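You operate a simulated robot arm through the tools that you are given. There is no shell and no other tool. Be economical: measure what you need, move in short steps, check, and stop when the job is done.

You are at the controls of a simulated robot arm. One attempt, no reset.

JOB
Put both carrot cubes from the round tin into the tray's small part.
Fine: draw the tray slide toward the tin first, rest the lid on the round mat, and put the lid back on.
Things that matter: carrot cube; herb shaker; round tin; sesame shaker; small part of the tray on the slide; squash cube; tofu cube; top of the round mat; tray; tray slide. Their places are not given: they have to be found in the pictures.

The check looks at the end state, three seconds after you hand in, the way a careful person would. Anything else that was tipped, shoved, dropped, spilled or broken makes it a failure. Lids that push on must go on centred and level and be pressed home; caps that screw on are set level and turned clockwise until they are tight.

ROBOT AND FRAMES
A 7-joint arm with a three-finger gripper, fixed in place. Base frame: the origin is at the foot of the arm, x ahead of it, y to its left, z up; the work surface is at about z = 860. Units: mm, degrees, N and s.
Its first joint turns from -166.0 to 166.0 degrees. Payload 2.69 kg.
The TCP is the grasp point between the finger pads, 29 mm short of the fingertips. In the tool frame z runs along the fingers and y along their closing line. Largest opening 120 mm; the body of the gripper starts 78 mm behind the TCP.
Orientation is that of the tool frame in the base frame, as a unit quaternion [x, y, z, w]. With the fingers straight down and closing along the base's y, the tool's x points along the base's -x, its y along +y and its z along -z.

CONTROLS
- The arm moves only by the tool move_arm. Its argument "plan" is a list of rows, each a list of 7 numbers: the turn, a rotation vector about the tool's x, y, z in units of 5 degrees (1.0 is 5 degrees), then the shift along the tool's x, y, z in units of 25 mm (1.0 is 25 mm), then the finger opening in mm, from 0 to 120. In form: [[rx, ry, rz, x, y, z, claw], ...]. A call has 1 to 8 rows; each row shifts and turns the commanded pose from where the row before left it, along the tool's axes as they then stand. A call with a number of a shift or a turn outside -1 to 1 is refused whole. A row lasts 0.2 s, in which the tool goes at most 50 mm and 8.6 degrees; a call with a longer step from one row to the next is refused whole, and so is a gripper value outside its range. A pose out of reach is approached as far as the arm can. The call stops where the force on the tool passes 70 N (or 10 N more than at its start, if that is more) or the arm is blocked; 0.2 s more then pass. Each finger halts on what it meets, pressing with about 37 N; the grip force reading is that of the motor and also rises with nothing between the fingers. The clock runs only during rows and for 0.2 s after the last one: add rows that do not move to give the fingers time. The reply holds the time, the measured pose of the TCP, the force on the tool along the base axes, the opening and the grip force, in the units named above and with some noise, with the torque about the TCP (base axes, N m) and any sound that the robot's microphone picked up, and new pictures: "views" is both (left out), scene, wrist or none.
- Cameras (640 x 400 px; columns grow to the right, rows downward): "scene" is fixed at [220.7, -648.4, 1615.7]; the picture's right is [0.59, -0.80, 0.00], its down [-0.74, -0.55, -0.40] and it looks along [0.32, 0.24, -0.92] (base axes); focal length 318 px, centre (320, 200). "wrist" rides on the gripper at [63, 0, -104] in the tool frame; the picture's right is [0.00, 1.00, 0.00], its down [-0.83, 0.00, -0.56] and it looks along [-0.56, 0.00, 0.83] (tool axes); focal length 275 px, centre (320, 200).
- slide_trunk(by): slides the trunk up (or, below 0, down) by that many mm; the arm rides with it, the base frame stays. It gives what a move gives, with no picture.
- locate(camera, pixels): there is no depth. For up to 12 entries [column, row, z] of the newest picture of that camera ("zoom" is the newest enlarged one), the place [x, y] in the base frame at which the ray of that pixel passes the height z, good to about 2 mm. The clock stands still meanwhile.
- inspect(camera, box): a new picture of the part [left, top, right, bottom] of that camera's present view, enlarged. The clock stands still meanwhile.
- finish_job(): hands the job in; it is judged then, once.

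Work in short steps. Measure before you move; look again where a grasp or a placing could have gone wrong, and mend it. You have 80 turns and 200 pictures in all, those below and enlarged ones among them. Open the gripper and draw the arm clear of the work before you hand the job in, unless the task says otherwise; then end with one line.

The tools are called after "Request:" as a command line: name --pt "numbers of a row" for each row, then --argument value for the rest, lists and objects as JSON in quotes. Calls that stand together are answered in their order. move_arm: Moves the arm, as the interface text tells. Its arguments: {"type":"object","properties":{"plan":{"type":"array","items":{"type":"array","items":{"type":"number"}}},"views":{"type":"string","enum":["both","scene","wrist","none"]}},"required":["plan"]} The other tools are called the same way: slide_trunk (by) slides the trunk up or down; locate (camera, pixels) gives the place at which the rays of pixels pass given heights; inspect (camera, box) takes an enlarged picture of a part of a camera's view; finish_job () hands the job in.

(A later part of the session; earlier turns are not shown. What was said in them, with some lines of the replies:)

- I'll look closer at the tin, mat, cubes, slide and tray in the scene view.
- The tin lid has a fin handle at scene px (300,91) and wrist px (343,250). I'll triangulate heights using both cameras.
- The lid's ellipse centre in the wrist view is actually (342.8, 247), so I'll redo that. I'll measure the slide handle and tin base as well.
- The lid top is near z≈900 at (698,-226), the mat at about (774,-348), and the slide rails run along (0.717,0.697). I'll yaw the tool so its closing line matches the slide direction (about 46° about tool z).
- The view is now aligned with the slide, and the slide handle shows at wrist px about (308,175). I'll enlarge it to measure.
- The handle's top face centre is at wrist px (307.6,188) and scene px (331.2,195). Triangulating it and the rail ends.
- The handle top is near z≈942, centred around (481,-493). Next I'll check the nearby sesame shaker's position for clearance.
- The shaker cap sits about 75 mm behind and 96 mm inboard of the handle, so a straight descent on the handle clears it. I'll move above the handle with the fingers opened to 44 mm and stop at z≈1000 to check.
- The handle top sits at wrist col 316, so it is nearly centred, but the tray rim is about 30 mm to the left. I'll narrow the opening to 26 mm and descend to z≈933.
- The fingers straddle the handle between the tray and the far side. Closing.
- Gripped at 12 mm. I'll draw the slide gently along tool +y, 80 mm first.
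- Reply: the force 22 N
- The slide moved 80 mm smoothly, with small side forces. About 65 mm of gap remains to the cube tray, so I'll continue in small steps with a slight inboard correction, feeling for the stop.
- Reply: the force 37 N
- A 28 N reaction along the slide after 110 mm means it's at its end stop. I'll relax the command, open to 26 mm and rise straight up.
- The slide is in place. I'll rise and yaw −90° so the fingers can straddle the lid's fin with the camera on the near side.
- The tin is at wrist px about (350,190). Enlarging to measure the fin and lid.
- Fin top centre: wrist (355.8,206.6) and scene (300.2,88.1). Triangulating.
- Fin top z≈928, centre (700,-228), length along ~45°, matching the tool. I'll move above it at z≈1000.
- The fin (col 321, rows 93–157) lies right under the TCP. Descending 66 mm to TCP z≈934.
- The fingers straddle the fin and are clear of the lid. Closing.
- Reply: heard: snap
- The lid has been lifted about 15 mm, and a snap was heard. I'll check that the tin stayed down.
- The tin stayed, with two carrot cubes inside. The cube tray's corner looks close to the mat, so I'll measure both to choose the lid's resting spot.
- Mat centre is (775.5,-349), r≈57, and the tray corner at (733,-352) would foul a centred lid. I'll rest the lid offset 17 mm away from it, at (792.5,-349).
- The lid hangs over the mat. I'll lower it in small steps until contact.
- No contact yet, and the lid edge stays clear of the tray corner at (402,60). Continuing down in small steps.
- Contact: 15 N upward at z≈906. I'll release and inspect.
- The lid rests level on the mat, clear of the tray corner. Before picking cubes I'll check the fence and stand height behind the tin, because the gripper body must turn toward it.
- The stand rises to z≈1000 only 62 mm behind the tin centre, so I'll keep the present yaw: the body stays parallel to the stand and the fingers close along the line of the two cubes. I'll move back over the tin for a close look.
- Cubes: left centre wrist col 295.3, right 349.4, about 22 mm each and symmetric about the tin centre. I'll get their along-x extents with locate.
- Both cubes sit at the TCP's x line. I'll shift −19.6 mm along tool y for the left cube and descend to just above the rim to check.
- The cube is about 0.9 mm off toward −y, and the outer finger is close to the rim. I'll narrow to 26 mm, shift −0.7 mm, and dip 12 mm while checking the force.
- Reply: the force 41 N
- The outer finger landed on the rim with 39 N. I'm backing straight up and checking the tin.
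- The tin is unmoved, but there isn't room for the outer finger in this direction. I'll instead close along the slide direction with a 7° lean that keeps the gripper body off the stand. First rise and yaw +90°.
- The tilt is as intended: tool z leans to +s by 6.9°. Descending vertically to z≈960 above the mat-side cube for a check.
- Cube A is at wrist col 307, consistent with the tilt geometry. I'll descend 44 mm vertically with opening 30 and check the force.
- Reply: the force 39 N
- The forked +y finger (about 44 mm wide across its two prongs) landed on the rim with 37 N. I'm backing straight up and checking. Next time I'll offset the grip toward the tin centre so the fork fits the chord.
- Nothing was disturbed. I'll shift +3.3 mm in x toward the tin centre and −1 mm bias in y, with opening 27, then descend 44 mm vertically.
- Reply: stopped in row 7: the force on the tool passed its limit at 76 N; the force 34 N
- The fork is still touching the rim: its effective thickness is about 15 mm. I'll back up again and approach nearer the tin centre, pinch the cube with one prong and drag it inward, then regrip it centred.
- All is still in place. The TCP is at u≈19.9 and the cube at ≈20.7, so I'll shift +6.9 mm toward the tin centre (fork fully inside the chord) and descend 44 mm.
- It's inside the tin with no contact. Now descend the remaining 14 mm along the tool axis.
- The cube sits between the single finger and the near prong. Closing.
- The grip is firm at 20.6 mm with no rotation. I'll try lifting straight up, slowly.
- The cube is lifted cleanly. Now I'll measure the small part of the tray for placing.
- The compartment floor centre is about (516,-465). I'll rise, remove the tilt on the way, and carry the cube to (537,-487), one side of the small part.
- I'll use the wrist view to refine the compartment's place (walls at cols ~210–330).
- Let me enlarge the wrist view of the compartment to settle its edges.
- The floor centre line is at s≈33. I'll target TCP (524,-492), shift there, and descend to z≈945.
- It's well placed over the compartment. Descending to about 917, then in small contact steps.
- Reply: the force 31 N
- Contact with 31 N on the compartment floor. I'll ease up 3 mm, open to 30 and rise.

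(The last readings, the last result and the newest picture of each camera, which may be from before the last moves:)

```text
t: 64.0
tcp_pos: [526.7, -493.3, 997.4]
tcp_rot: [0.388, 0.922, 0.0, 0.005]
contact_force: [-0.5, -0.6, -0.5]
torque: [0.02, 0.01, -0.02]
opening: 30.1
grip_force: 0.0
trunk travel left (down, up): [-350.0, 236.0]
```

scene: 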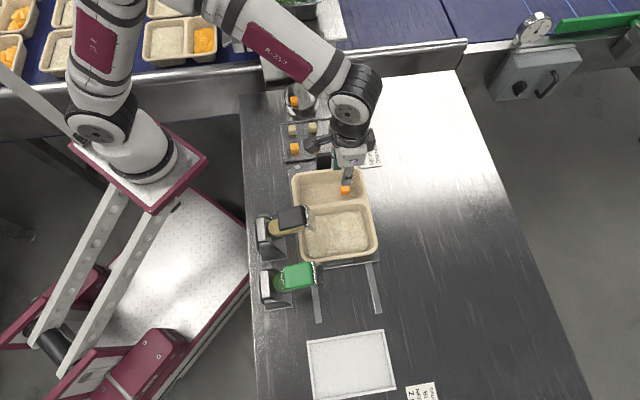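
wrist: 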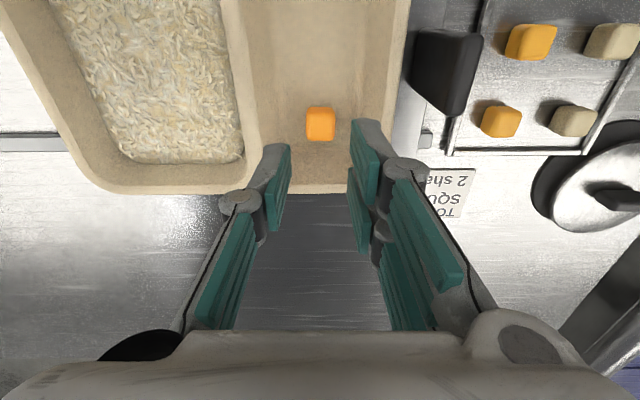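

Cube 1 rests in the small part. Going back to the tin for cube 2, using the mirrored approach point (687,-219) with the same 7° lean.

Request:
move_arm --pt "0 0 0 0 0.4 -0.9 27" --pt "0 0 0 0.4 0.8 -0.8 27" --pt "0 0 0 0.4 0.9 0 27" --pt "0 0 0 0.4 0.9 0 27" --pt "0 0 0 0.4 0.9 0 27" --pt "0 0 0 0.4 0.9 0 27" --pt "0 0 0 0.4 0.9 0 27" --pt "0 0 0 0.4 0.9 0 27" --views "none"

Request:
move_arm --pt "0 0 0 0.4 0.9 0 27" --pt "0 0 0 0.16 0.9 0 27" --pt "0 0 0 0 0.9 0 27" --pt "-0.5 0 0 0 0.9 0 27" --pt "-0.5 0 0 0 0.9 0 27" --pt "-0.4 0 0 0 0.8 0 27" --pt "0 0 0 0 0.36 0 27" --pt "0 0 0 0 0 0 27"

```text
t: 65.8
tcp_pos: [594.5, -326.0, 1040.7]
tcp_rot: [0.389, 0.921, 0.001, 0.006]
contact_force: [-0.7, -0.9, -0.3]
torque: [0.03, -0.02, 0.0]
opening: 26.9
grip_force: 0.0
trunk travel left (down, up): [-350.0, 236.0]
```

```text
t: 67.6
tcp_pos: [685.4, -217.2, 1045.8]
tcp_rot: [0.387, 0.92, 0.057, 0.029]
contact_force: [-0.8, 0.1, 0.2]
torque: [0.0, 0.0, 0.0]
opening: 27.0
grip_force: 0.0
trunk travel left (down, up): [-350.0, 236.0]
```

scene: 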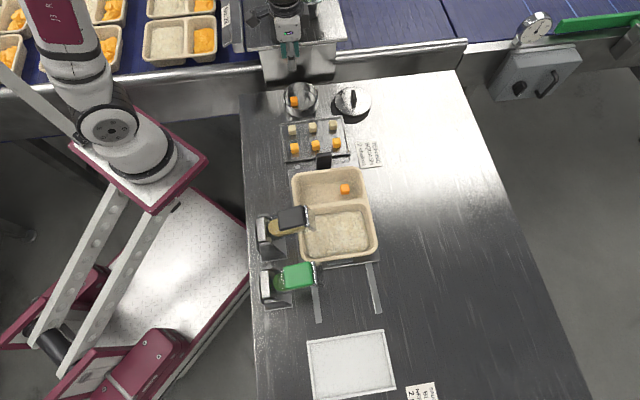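
wrist: 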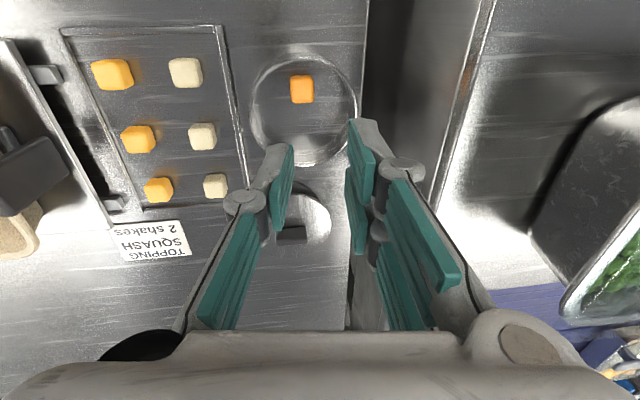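

Descending vertically to z≈957 to check alignment with cube 2.

Request:
move_arm --pt "0 0 0 0 -0.08 0.6 27" --pt "0 0 0 0 -0.1 0.8 27" --pt "0 0 0 0 -0.1 0.8 27" --pt "0 0 0 0 -0.1 0.8 27" --pt "0 0 0 0 -0.07 0.53 27" --pt "0 0 0 0 0 0 27" --views "wrist"

Request:
inspect --camera "wrist" --box '[200, 20, 424, 200]'

Request:
inspect --camera "scene" --box '[270, 65, 334, 115]'

```text
t: 69.0
tcp_pos: [686.3, -219.4, 954.5]
tcp_rot: [0.387, 0.92, 0.057, 0.029]
contact_force: [0.4, 0.4, 0.2]
torque: [0.01, 0.0, 0.0]
opening: 27.2
grip_force: 0.0
trunk travel left (down, up): [-350.0, 236.0]
```

wrist: 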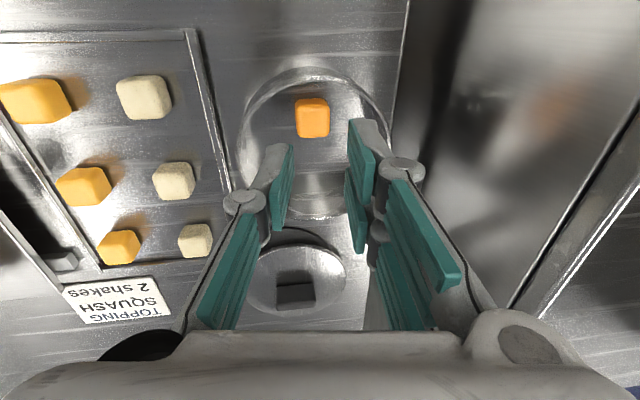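

```text
2.22 times, centred on (312, 110) of wrist
```

zoom: 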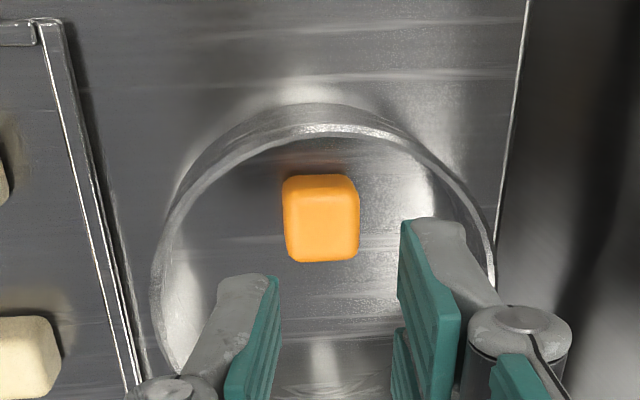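

```text
8.00 times, centred on (302, 90) of scene
```

zoom: 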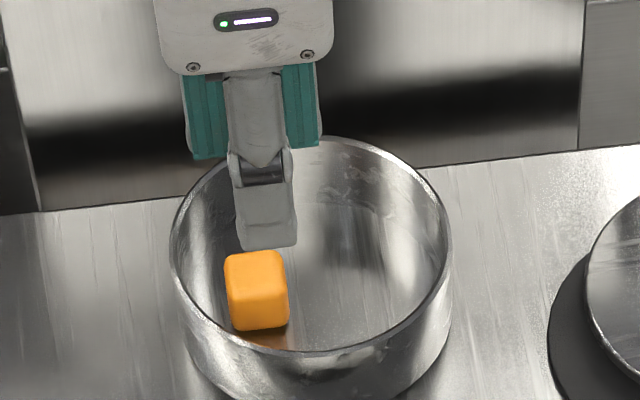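

Cube 2 is 6 mm off the TCP on the −u side, as planned. Descending 44 mm into the tin.

Request:
move_arm --pt "0 0 0 -0.04 -0.05 0 27" --pt "0 0 0 0 -0.05 0.4 27" --pt "0 0 0 0 -0.05 0.4 27" --pt "0 0 0 0 -0.04 0.3 27" --pt "0 0 0 0 -0.03 0.25 27" --pt "0 0 0 0 -0.024 0.2 27" --pt "0 0 0 0 0 0.15 27" --pt "0 0 0 0 0 0 27" --views "wrist"

```text
t: 70.8
tcp_pos: [685.4, -219.9, 913.3]
tcp_rot: [0.387, 0.92, 0.057, 0.029]
contact_force: [0.2, 0.4, 0.4]
torque: [0.05, 0.0, -0.01]
opening: 26.9
grip_force: 0.1
trunk travel left (down, up): [-350.0, 236.0]
```

wrist: 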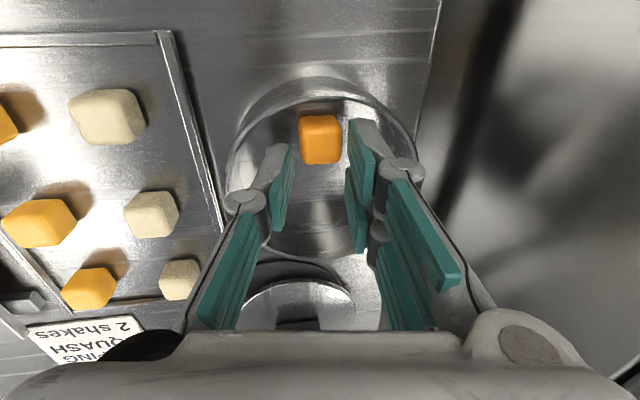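

No contact, and the cube is centred at col 321. Finishing the descent and checking.

Request:
move_arm --pt "0 0 0 0 0 0.2 27" --pt "0 0 0 0 0 0.2 27" --pt "0 0 0 0 0 0.17 27" --pt "0 0 0 0 0 0 27" --views "wrist"

Request:
inspect --camera "wrist" --box '[220, 60, 444, 250]'

```text
t: 71.8
tcp_pos: [687.5, -218.3, 899.2]
tcp_rot: [0.387, 0.92, 0.057, 0.029]
contact_force: [0.1, 0.2, 1.0]
torque: [0.0, 0.02, 0.0]
opening: 27.0
grip_force: 0.1
trunk travel left (down, up): [-350.0, 236.0]
```

wrist: 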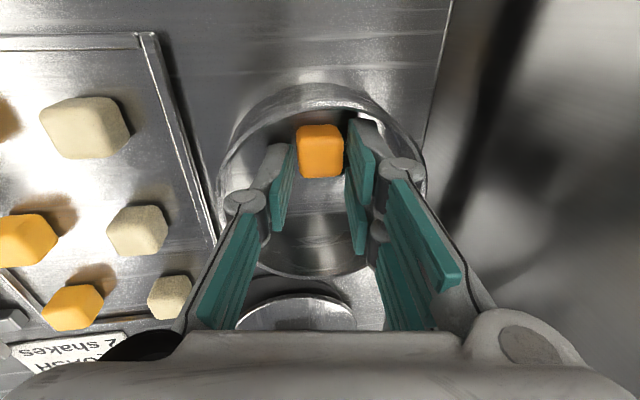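

```text
2.11 times, centred on (332, 155) of wrist
```

zoom: 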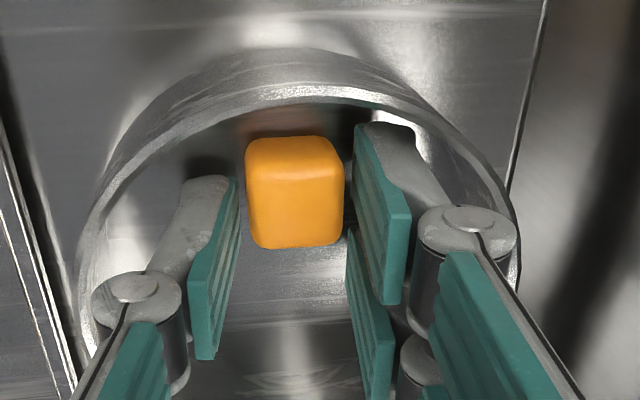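

The cube lies between the single finger and the far prong with enough overlap. Closing.

Request:
move_arm --pt "0 0 0 0 0 0 23" --pt "0 0 0 0 0 0 19" --pt "0 0 0 0 0 0 17" --pt "0 0 0 0 0 0 17" --views "wrist"

Request:
inspect --camera "wrist" --box '[220, 60, 444, 250]'

```text
t: 72.8
tcp_pos: [687.7, -218.6, 900.3]
tcp_rot: [0.387, 0.92, 0.057, 0.028]
contact_force: [-0.2, 0.3, 1.5]
torque: [-0.01, 0.04, -0.01]
opening: 20.2
grip_force: 37.3
trunk travel left (down, up): [-350.0, 236.0]
```

wrist: 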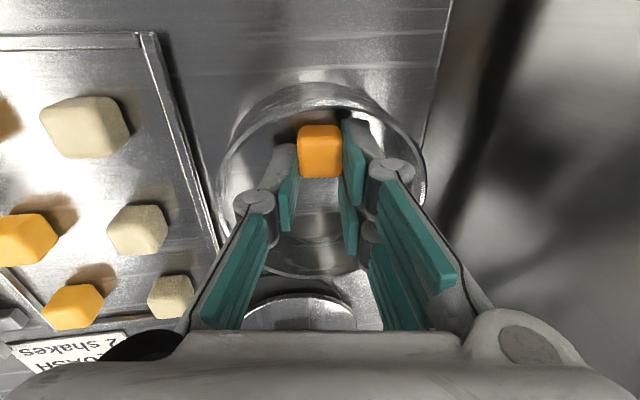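

```text
2.11 times, centred on (332, 155) of wrist
```

zoom: 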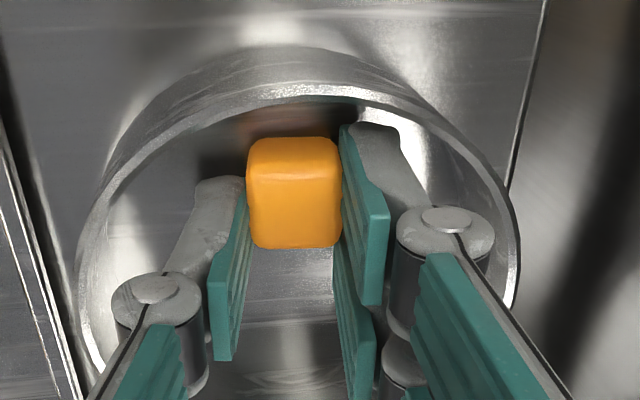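

Gripped at 20.2 mm and square. Lifting slowly straight up.

Request:
move_arm --pt "0 0 0 0 0.02 -0.15 17" --pt "0 0 0 0 0.025 -0.2 17" --pt "0 0 0 0 0.04 -0.3 17" --pt "0 0 0 0 0.05 -0.4 17" --pt "0 0 0 0 0.065 -0.5 17" --pt "0 0 0 0 0.065 -0.5 17" --pt "0 0 0 0 0.065 -0.5 17" --pt "0 0 0 0 0 0 17" --views "wrist"

```text
t: 74.6
tcp_pos: [687.2, -219.1, 963.4]
tcp_rot: [0.387, 0.92, 0.058, 0.028]
contact_force: [-0.2, 0.6, 0.1]
torque: [-0.01, 0.0, 0.0]
opening: 19.6
grip_force: 37.2
trunk travel left (down, up): [-350.0, 236.0]
```

wrist: 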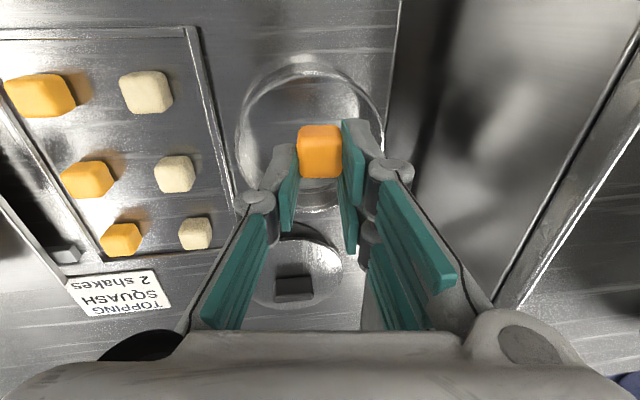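

Cube 2 is held. Carrying it to TCP (495.5,-462.5), the other side of the small part.

Request:
move_arm --pt "0 0 0 0 0 -0.7 17" --pt "0 0 0 0 0 -0.8 17" --pt "0 0 0 0 0 -0.8 17" --pt "0 0 0 0 -0.4 -0.7 17" --pt "0.5 0 0 0 -0.8 0 17" --pt "0.5 0 0 0 -0.9 0 17" --pt "0.4 0 0 0 -0.9 0 17" --pt "0 0 0 -0.2 -0.9 0 17" --views "none"

Request:
move_arm --pt "0 0 0 -0.2 -1 0 17" --pt "0 0 0 -0.2 -1 0 17" --pt "0 0 0 -0.2 -1 0 17" --pt "0 0 0 -0.2 -1 0 17" --pt "0 0 0 -0.2 -1 0 17" --pt "0 0 0 -0.2 -1 0 17" --pt "0 0 0 -0.2 -1 0 17" --pt "0 0 0 0 -0.6 0 17"

```text
t: 76.4
tcp_pos: [613.1, -294.3, 1032.4]
tcp_rot: [0.389, 0.921, 0.0, 0.005]
contact_force: [-0.2, -0.2, 0.0]
torque: [-0.04, 0.05, -0.02]
opening: 19.8
grip_force: 37.0
trunk travel left (down, up): [-350.0, 236.0]
```

```text
t: 78.2
tcp_pos: [501.9, -454.7, 1030.9]
tcp_rot: [0.388, 0.922, 0.0, 0.005]
contact_force: [-0.2, 0.3, -0.5]
torque: [0.01, -0.03, 0.0]
opening: 19.8
grip_force: 37.2
trunk travel left (down, up): [-350.0, 236.0]
```

scene: 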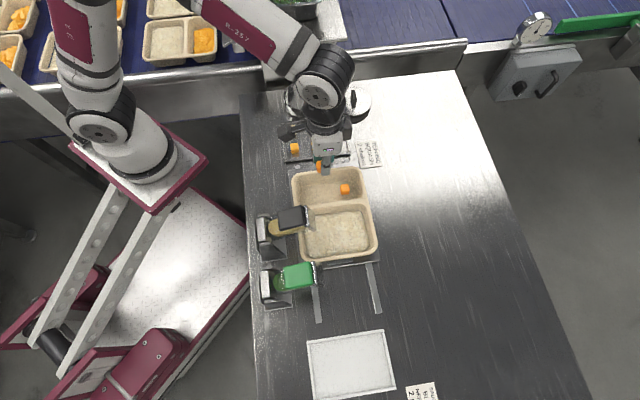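
wrist: 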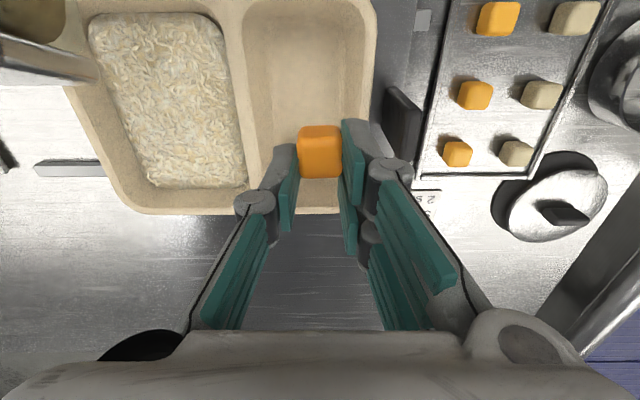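

A 10 mm shift in −y remains, then descend to z≈945.

Request:
move_arm --pt "0 0 0 0 -0.4 0 17" --pt "0 0 0 0 0 0.6 17" --pt "0 0 0 0 0 0.8 17" --pt "0 0 0 0 0 0.8 17" --pt "0 0 0 0 0 0.8 17" --pt "0 0 0 0 0 0.4 17" --pt "0 0 0 0 0 0 17"

```text
t: 79.8
tcp_pos: [496.4, -459.7, 944.7]
tcp_rot: [0.389, 0.921, 0.001, 0.005]
contact_force: [-0.2, 0.2, -0.5]
torque: [0.02, 0.02, 0.0]
opening: 19.8
grip_force: 36.7
trunk travel left (down, up): [-350.0, 236.0]
```

scene: 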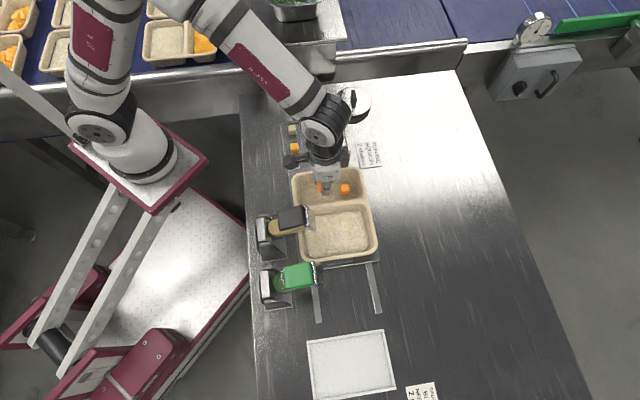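
wrist: 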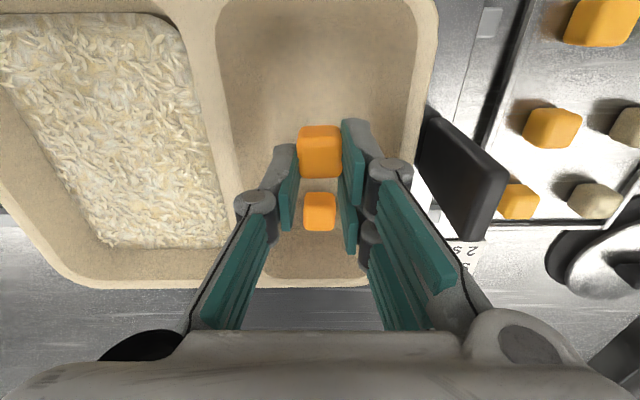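

I'll shift 6 mm further from cube 1 and descend to about 915, watching force.

Request:
move_arm --pt "0 0 0 0.24 0 0.3 17" --pt "0 0 0 0 0 0.4 17" --pt "0 0 0 0 0 0.3 17" --pt "0 0 0 0 0 0.15 17" --pt "0 0 0 0 0 0.08 17" --pt "0 0 0 0 0 0 17" --views "wrist"

```text
t: 81.2
tcp_pos: [491.9, -456.2, 915.8]
tcp_rot: [0.388, 0.921, 0.0, 0.006]
contact_force: [0.0, 2.0, 16.0]
torque: [0.08, 0.11, -0.01]
opening: 19.7
grip_force: 37.0
trunk travel left (down, up): [-350.0, 236.0]
```

wrist: 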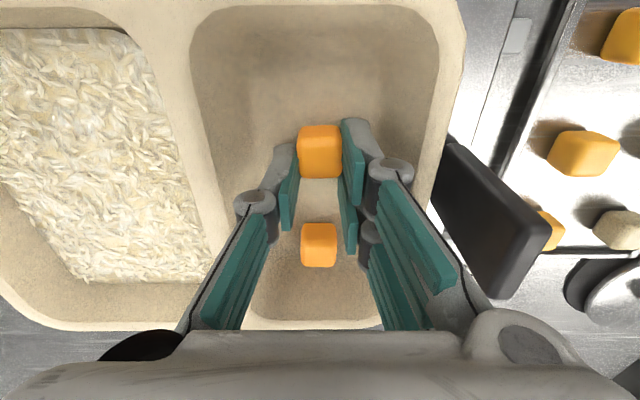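

Contact with 16 N on the floor, clear of cube 1. Easing up 1.5 mm, opening and rising.

Request:
move_arm --pt "0 0 0 0 0 -0.06 17" --pt "0 0 0 0 0 0 24" --pt "0 0 0 0 0 0 30" --pt "0 0 0 0 0 0 30" --pt "0 0 0 0 0 -0.4 30" --pt "0 0 0 0 0 -1 30" --pt "0 0 0 0 0 -1 30" --pt "0 0 0 0 0 -1 30"

Request:
inspect --camera "scene" --box '[250, 140, 410, 240]'

```text
t: 83.0
tcp_pos: [491.9, -456.4, 1001.7]
tcp_rot: [0.388, 0.921, 0.001, 0.005]
contact_force: [0.1, 0.0, -0.5]
torque: [0.01, -0.02, 0.01]
opening: 30.3
grip_force: 0.2
trunk travel left (down, up): [-350.0, 236.0]
```

scene: 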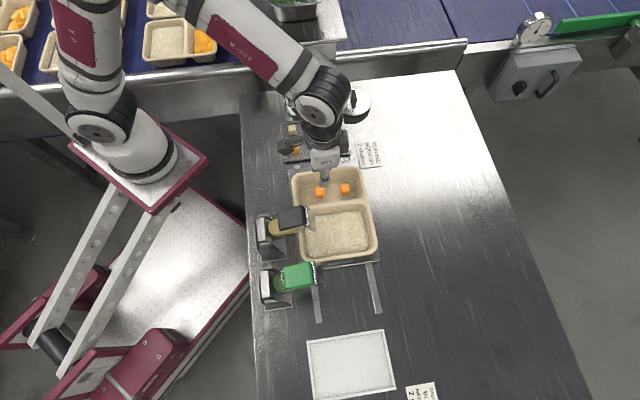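
wrist: 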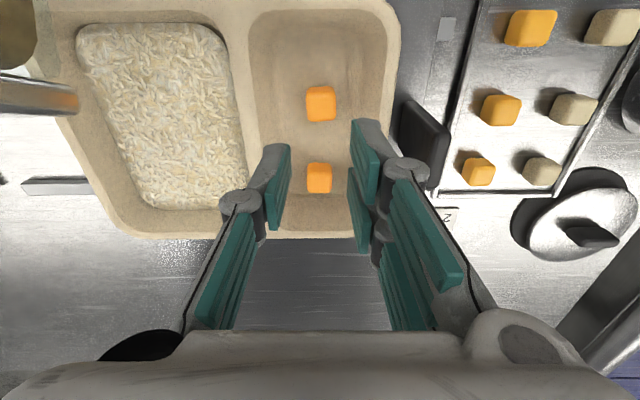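

```text
4.00 times, centred on (330, 190) of scene
```

zoom: 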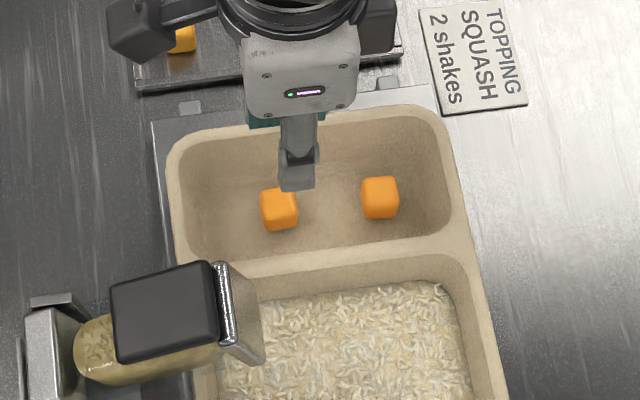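

Both carrot cubes sit in the small part. Now the lid: rise, level the small residual tilt and yaw −90°.

Request:
move_arm --pt "0.07 0.096 0 0 0 -0.8 40" --pt "0 0 -1 0 0 -0.8 40" --pt "0 0 -1 0 0 0 40" --pt "0 0 -1 0 0 0 40" --pt "0 0 -1 0 0 0 40" --pt "0 0 -1 0 0 0 40" --pt "0 0 -1 0 0 0 40" --pt "0 0 -1 0 0 0 40" --views "none"

Request:
move_arm --pt "0 0 -1 0 0 0 40" --pt "0 0 -1 0 0 0 40" --pt "0 0 -1 0 0 0 40" --pt "0 0 -1 0 0 0 40" --pt "0 0 -1 0 0 0 40" --pt "0 0 -1 0 0 0 40" --pt "0 0 -1 0 0 0 40" --pt "0 0 -1 0 0 0 40" --views "none"

Request:
move_arm --pt "0 0 -1 0 0 0 40" --pt "0 0 -1 0 0 0 40" --pt "0 0 -1 0 0 0 40" --pt "0 0 0 -0.6 -0.3 0 40" --pt "0 0 0 -1 -0.4 0 40" --pt "0 0 0 -1 -0.5 0 40" --pt "0 0 0 -1 -0.5 0 40" --pt "0 0 0 -1 -0.5 0 40" --views "none"

Request:
move_arm --pt "0 0 0 -1 -0.5 0 40" --pt "0 0 0 -1 -0.5 0 40" --pt "0 0 0 -1 -0.5 0 40" --pt "0 0 0 -1 -0.5 0 40" --pt "0 0 0 -1 -0.5 0 40" --pt "0 0 0 -1 -0.5 0 40" --pt "0 0 0 -0.6 -0.08 0 40" --pt "0 0 0 0 0 0 40"

```text
t: 84.8
tcp_pos: [490.7, -456.2, 1041.4]
tcp_rot: [0.092, 0.996, 0.0, -0.001]
contact_force: [0.0, 0.9, -0.7]
torque: [-0.04, -0.01, -0.01]
opening: 39.8
grip_force: 0.1
trunk travel left (down, up): [-350.0, 236.0]
```

```text
t: 86.6
tcp_pos: [491.3, -456.3, 1041.2]
tcp_rot: [-0.254, 0.967, -0.001, -0.002]
contact_force: [0.4, -0.1, 0.1]
torque: [0.04, 0.0, 0.03]
opening: 39.9
grip_force: 0.1
trunk travel left (down, up): [-350.0, 236.0]
```

```text
t: 88.4
tcp_pos: [611.8, -416.2, 1041.5]
tcp_rot: [-0.377, 0.926, -0.001, -0.001]
contact_force: [-0.5, 0.2, 0.4]
torque: [0.02, -0.06, -0.05]
opening: 40.0
grip_force: 0.0
trunk travel left (down, up): [-350.0, 236.0]
```

```text
t: 90.2
tcp_pos: [782.5, -354.3, 1042.6]
tcp_rot: [-0.377, 0.926, 0.0, 0.0]
contact_force: [0.5, 0.1, 0.5]
torque: [-0.01, 0.01, 0.0]
opening: 39.9
grip_force: 0.0
trunk travel left (down, up): [-350.0, 236.0]
```

scene: 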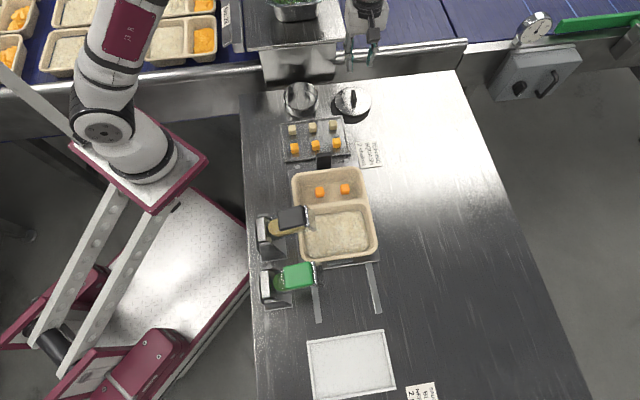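
wrist: 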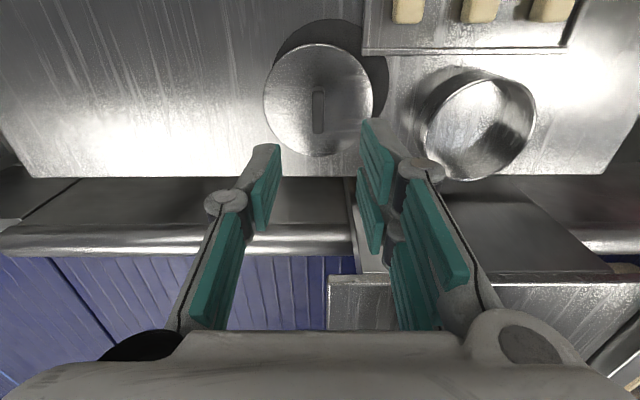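

Remaining offset is 11 mm in x, and the fin is at col 319. I'll shift and descend to z≈935 to check first.

Request:
move_arm --pt "0 0 0 -0.43 -0.06 0 40" --pt "0 0 0 0 0 0.8 40" --pt "0 0 0 0 0 0.9 40" --pt "0 0 0 0 0 0.9 40" --pt "0 0 0 0 0 0.9 40" --pt "0 0 0 0 0 0.5 40" --pt "0 0 0 0 0 0.3 40" --pt "0 0 0 0 0 0 40" --views "wrist"

```text
t: 92.0
tcp_pos: [791.9, -348.6, 934.5]
tcp_rot: [-0.377, 0.926, -0.001, -0.001]
contact_force: [0.2, -0.1, -0.5]
torque: [-0.01, 0.0, 0.03]
opening: 40.0
grip_force: 0.0
trunk travel left (down, up): [-350.0, 236.0]
```

wrist: 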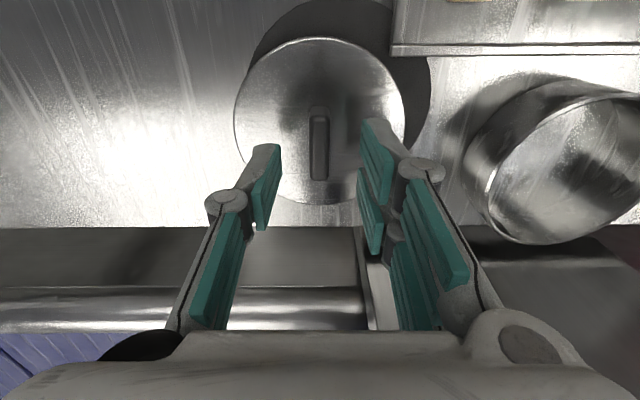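

Aligned over the fin. Descending to z≈907 and gripping.

Request:
move_arm --pt "0 0 0 0 0 0.4 40" --pt "0 0 0 0 0 0.4 40" --pt "0 0 0 0 0 0.26 40" --pt "0 0 0 0 0 0 24" --pt "0 0 0 0 0 0 10" --pt "0 0 0 0 0 0 4" --pt "0 0 0 0 0 0 4" --pt "0 0 0 0 0 0 4" --views "wrist"

```text
t: 93.8
tcp_pos: [792.6, -347.6, 907.3]
tcp_rot: [-0.377, 0.926, -0.001, 0.0]
contact_force: [-0.2, -0.2, 0.5]
torque: [0.03, 0.01, -0.04]
opening: 11.3
grip_force: 36.8
trunk travel left (down, up): [-350.0, 236.0]
```

wrist: 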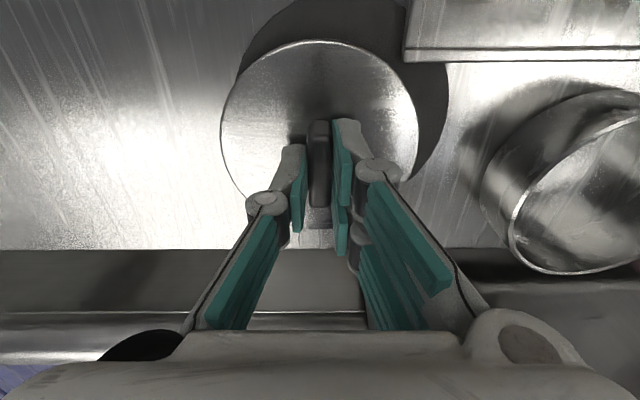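

Gripped with the same lid-to-gripper pose as before. Lifting and carrying it over the tin.

Request:
move_arm --pt "0 0 0 0 0 -0.3 4" --pt "0 0 0 0 0 -0.7 4" --pt "0 0 0 0 0 -0.9 4" --pt "0 0 0 0 0 -0.9 4" --pt "0 0 0 0 0 -0.9 4" --pt "0 0 0 0 0 -0.4 4" --pt "0 0 0 -0.1 0.6 0 4" --pt "0 0 0 -0.1 0.9 0 4" --views "none"

Request:
move_arm --pt "0 0 0 -0.1 0.9 0 4" --pt "0 0 0 -0.1 0.9 0 4" --pt "0 0 0 -0.1 0.9 0 4" --pt "0 0 0 -0.1 0.9 0 4" --pt "0 0 0 -0.1 0.6 0 4" --pt "0 0 0 -0.08 0.35 0 4" --pt "0 0 0 0 0 0 4" --pt "0 0 0 0 0 0 4"

Request:
inspect --camera "scene" --box '[260, 60, 340, 120]'

```text
t: 95.6
tcp_pos: [771.6, -316.9, 1009.9]
tcp_rot: [-0.378, 0.926, 0.0, -0.001]
contact_force: [0.4, -0.9, -1.1]
torque: [-0.04, 0.04, -0.01]
opening: 11.4
grip_force: 37.0
trunk travel left (down, up): [-350.0, 236.0]
```

```text
t: 97.4
tcp_pos: [700.0, -225.4, 1009.1]
tcp_rot: [-0.377, 0.926, -0.001, -0.001]
contact_force: [0.6, -0.1, -0.8]
torque: [0.01, -0.03, 0.03]
opening: 11.4
grip_force: 37.2
trunk travel left (down, up): [-350.0, 236.0]
```

scene: 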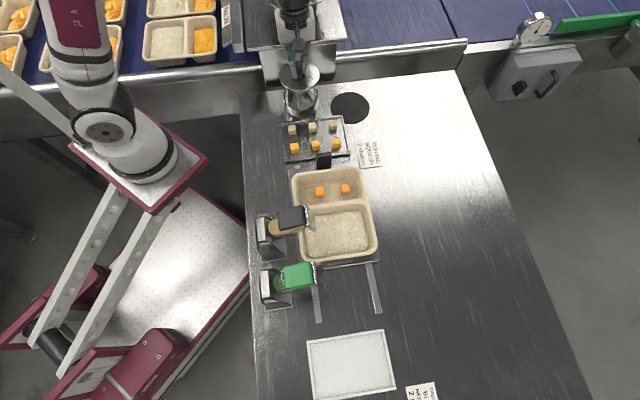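
wrist: 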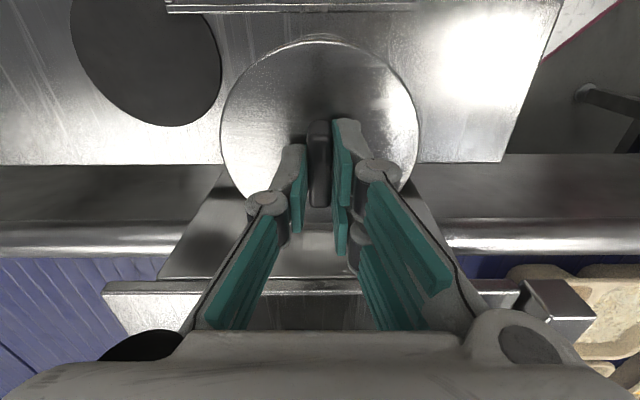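

```text
6.67 times, centred on (300, 90) of scene
```

zoom: 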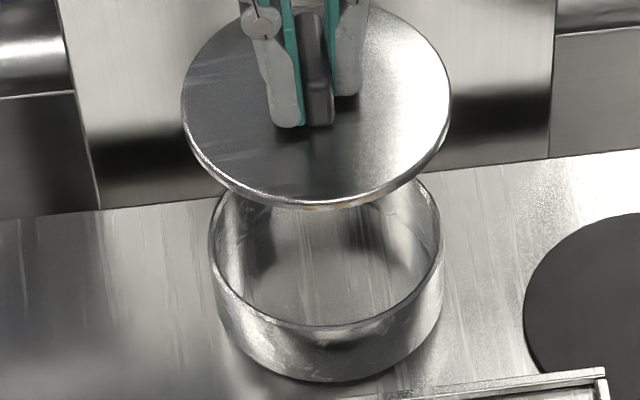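

The lid's column (299.3) matches the tin's (301.0) after parallax, so laterally it is centred. Lowering to z≈948 to check the other direction.

Request:
move_arm --pt "0 0 0 0 0 0.5 4" --pt "0 0 0 0 0 0.7 4" --pt "0 0 0 0 0 0.7 4" --pt "0 0 0 0 0 0.5 4" --pt "0 0 0 0 0 0 4" --views "wrist"

Request:
inspect --camera "scene" --box '[260, 60, 340, 120]'

Request:
inspect --camera "wrist" --box '[200, 20, 440, 170]'

```text
t: 98.6
tcp_pos: [700.1, -227.0, 952.5]
tcp_rot: [-0.377, 0.926, 0.0, -0.001]
contact_force: [-0.4, 0.8, 0.1]
torque: [-0.01, 0.0, 0.02]
opening: 11.5
grip_force: 36.7
trunk travel left (down, up): [-350.0, 236.0]
```

wrist: 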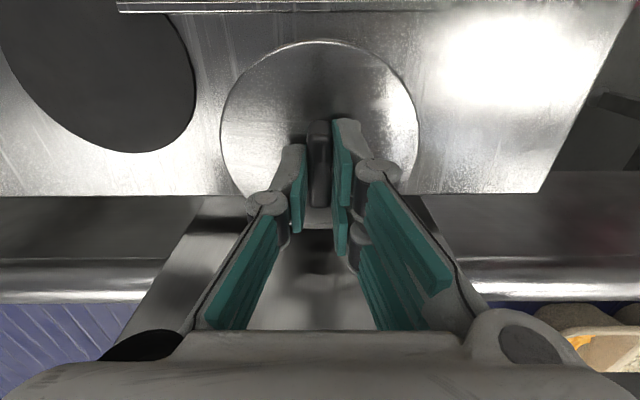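

```text
6.67 times, centred on (300, 90) of scene
```

zoom: 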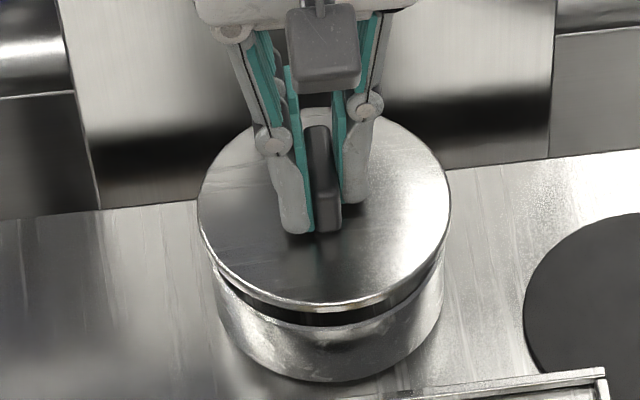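

```text
2.67 times, centred on (320, 95) of wrist
```

zoom: 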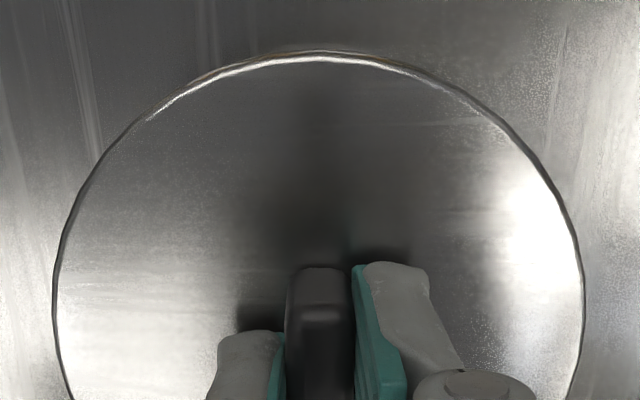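

Mat, bench corner and tray positions match the view just after the lid came off, so it's centred. Lowering onto the tin in small steps.

Request:
move_arm --pt "0 0 0 0 0 0.2 4" --pt "0 0 0 0 0 0.15 4" --pt "0 0 0 0 0 0.12 4" --pt "0 0 0 0 0 0.1 4" --pt "0 0 0 0 0 0 4" --views "none"

```text
t: 99.8
tcp_pos: [700.0, -225.4, 934.7]
tcp_rot: [-0.378, 0.926, 0.0, -0.001]
contact_force: [-2.1, 4.5, 5.1]
torque: [0.12, 0.1, -0.04]
opening: 11.3
grip_force: 36.6
trunk travel left (down, up): [-350.0, 236.0]
heard: snap
```

A snap was heard at z≈935, the original seated height. I'll press a little more to make sure it's home.

Request:
move_arm --pt "0 0 0 0 0 0.08 4" --pt "0 0 0 0 0 0.08 4" --pt "0 0 0 0 0 0 4" --views "none"

```text
t: 100.6
tcp_pos: [701.2, -225.7, 932.9]
tcp_rot: [-0.378, 0.926, 0.0, 0.001]
contact_force: [-3.7, 10.1, 42.5]
torque: [0.34, 0.19, 0.0]
opening: 11.5
grip_force: 36.5
trunk travel left (down, up): [-350.0, 236.0]
```

Firm at 42 N with no further travel, so it is seated. Easing off, releasing and rising.

Request:
move_arm --pt "0 0 0 0 0 -0.14 4" --pt "0 0 0 0 0 0 16" --pt "0 0 0 0 0 0 40" --pt "0 0 0 0 0 0 40" --pt "0 0 0 0 0 -0.5 40" --pt "0 0 0 0 0 -1 40" --pt "0 0 0 0 0 -1 40" --pt "0 0 0 0 0 -1 40" --views "none"

Request:
move_arm --pt "0 0 0 0.5 0 -1 60" --pt "0 0 0 1 0 -1 60" --pt "0 0 0 1 0 -1 60" --pt "0 0 0 1 0 -1 60" --pt "0 0 0 1 0.5 0 60" --pt "0 0 0 1 1 0 60" --pt "0 0 0 1 1 0 60" --pt "0 0 0 1 1 0 60"

Request:
inspect --camera "scene" --box '[250, 70, 410, 170]'

Request:
inspect --camera "scene" --box '[240, 140, 432, 320]'

```text
t: 102.4
tcp_pos: [701.4, -225.9, 1023.1]
tcp_rot: [-0.378, 0.926, 0.0, -0.001]
contact_force: [0.1, -0.3, 0.2]
torque: [0.03, -0.02, 0.0]
opening: 40.3
grip_force: 0.2
trunk travel left (down, up): [-350.0, 236.0]
```

```text
t: 104.2
tcp_pos: [506.5, -294.7, 1121.7]
tcp_rot: [-0.377, 0.926, -0.001, -0.001]
contact_force: [0.5, -0.2, -0.5]
torque: [0.01, 0.03, -0.01]
opening: 59.8
grip_force: 0.1
trunk travel left (down, up): [-350.0, 236.0]
```

scene: 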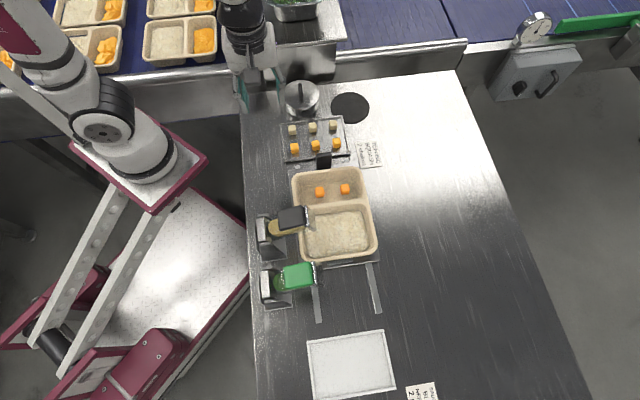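
wrist: 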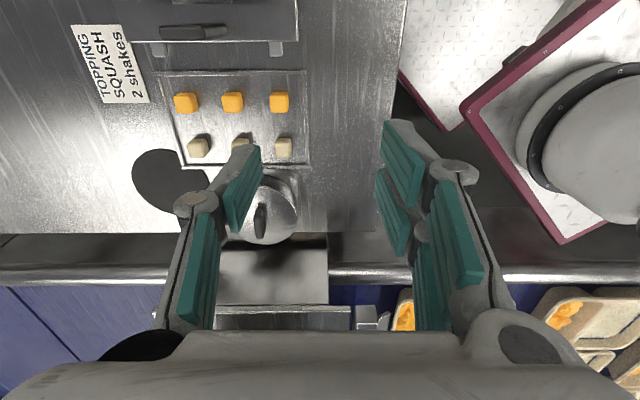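

```text
4.00 times, centred on (330, 120) of scene
```

zoom: 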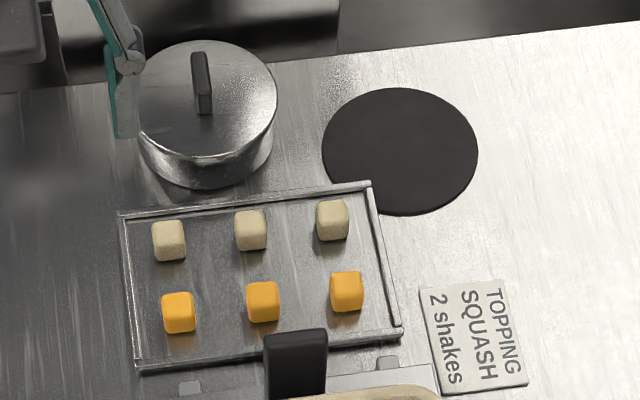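

```text
2.22 times, centred on (336, 230) of scene
```

zoom: 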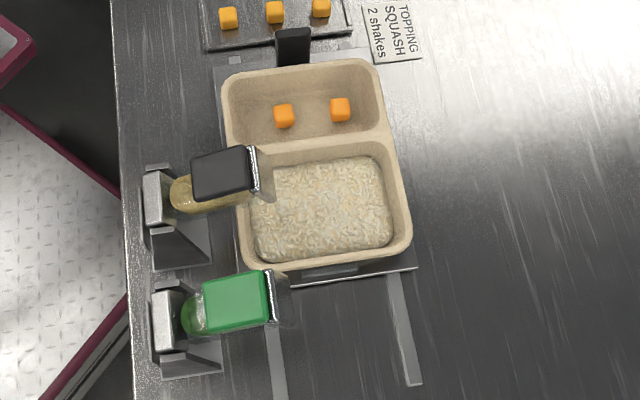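

Everything checks: the lid is level on the tin, both carrot cubes are in the small part, everything else is undisturbed, and the arm is clear with the gripper open. Handing in.

Request:
finish_job

```text
The job is handed in.
```

Both carrot cubes from the round tin are in the tray's small part, the lid is snapped back on the tin, and the slide is drawn toward the tin. On the way the fingers touched the tin's rim three times (up to 76 N), but the tin and cubes did not move.
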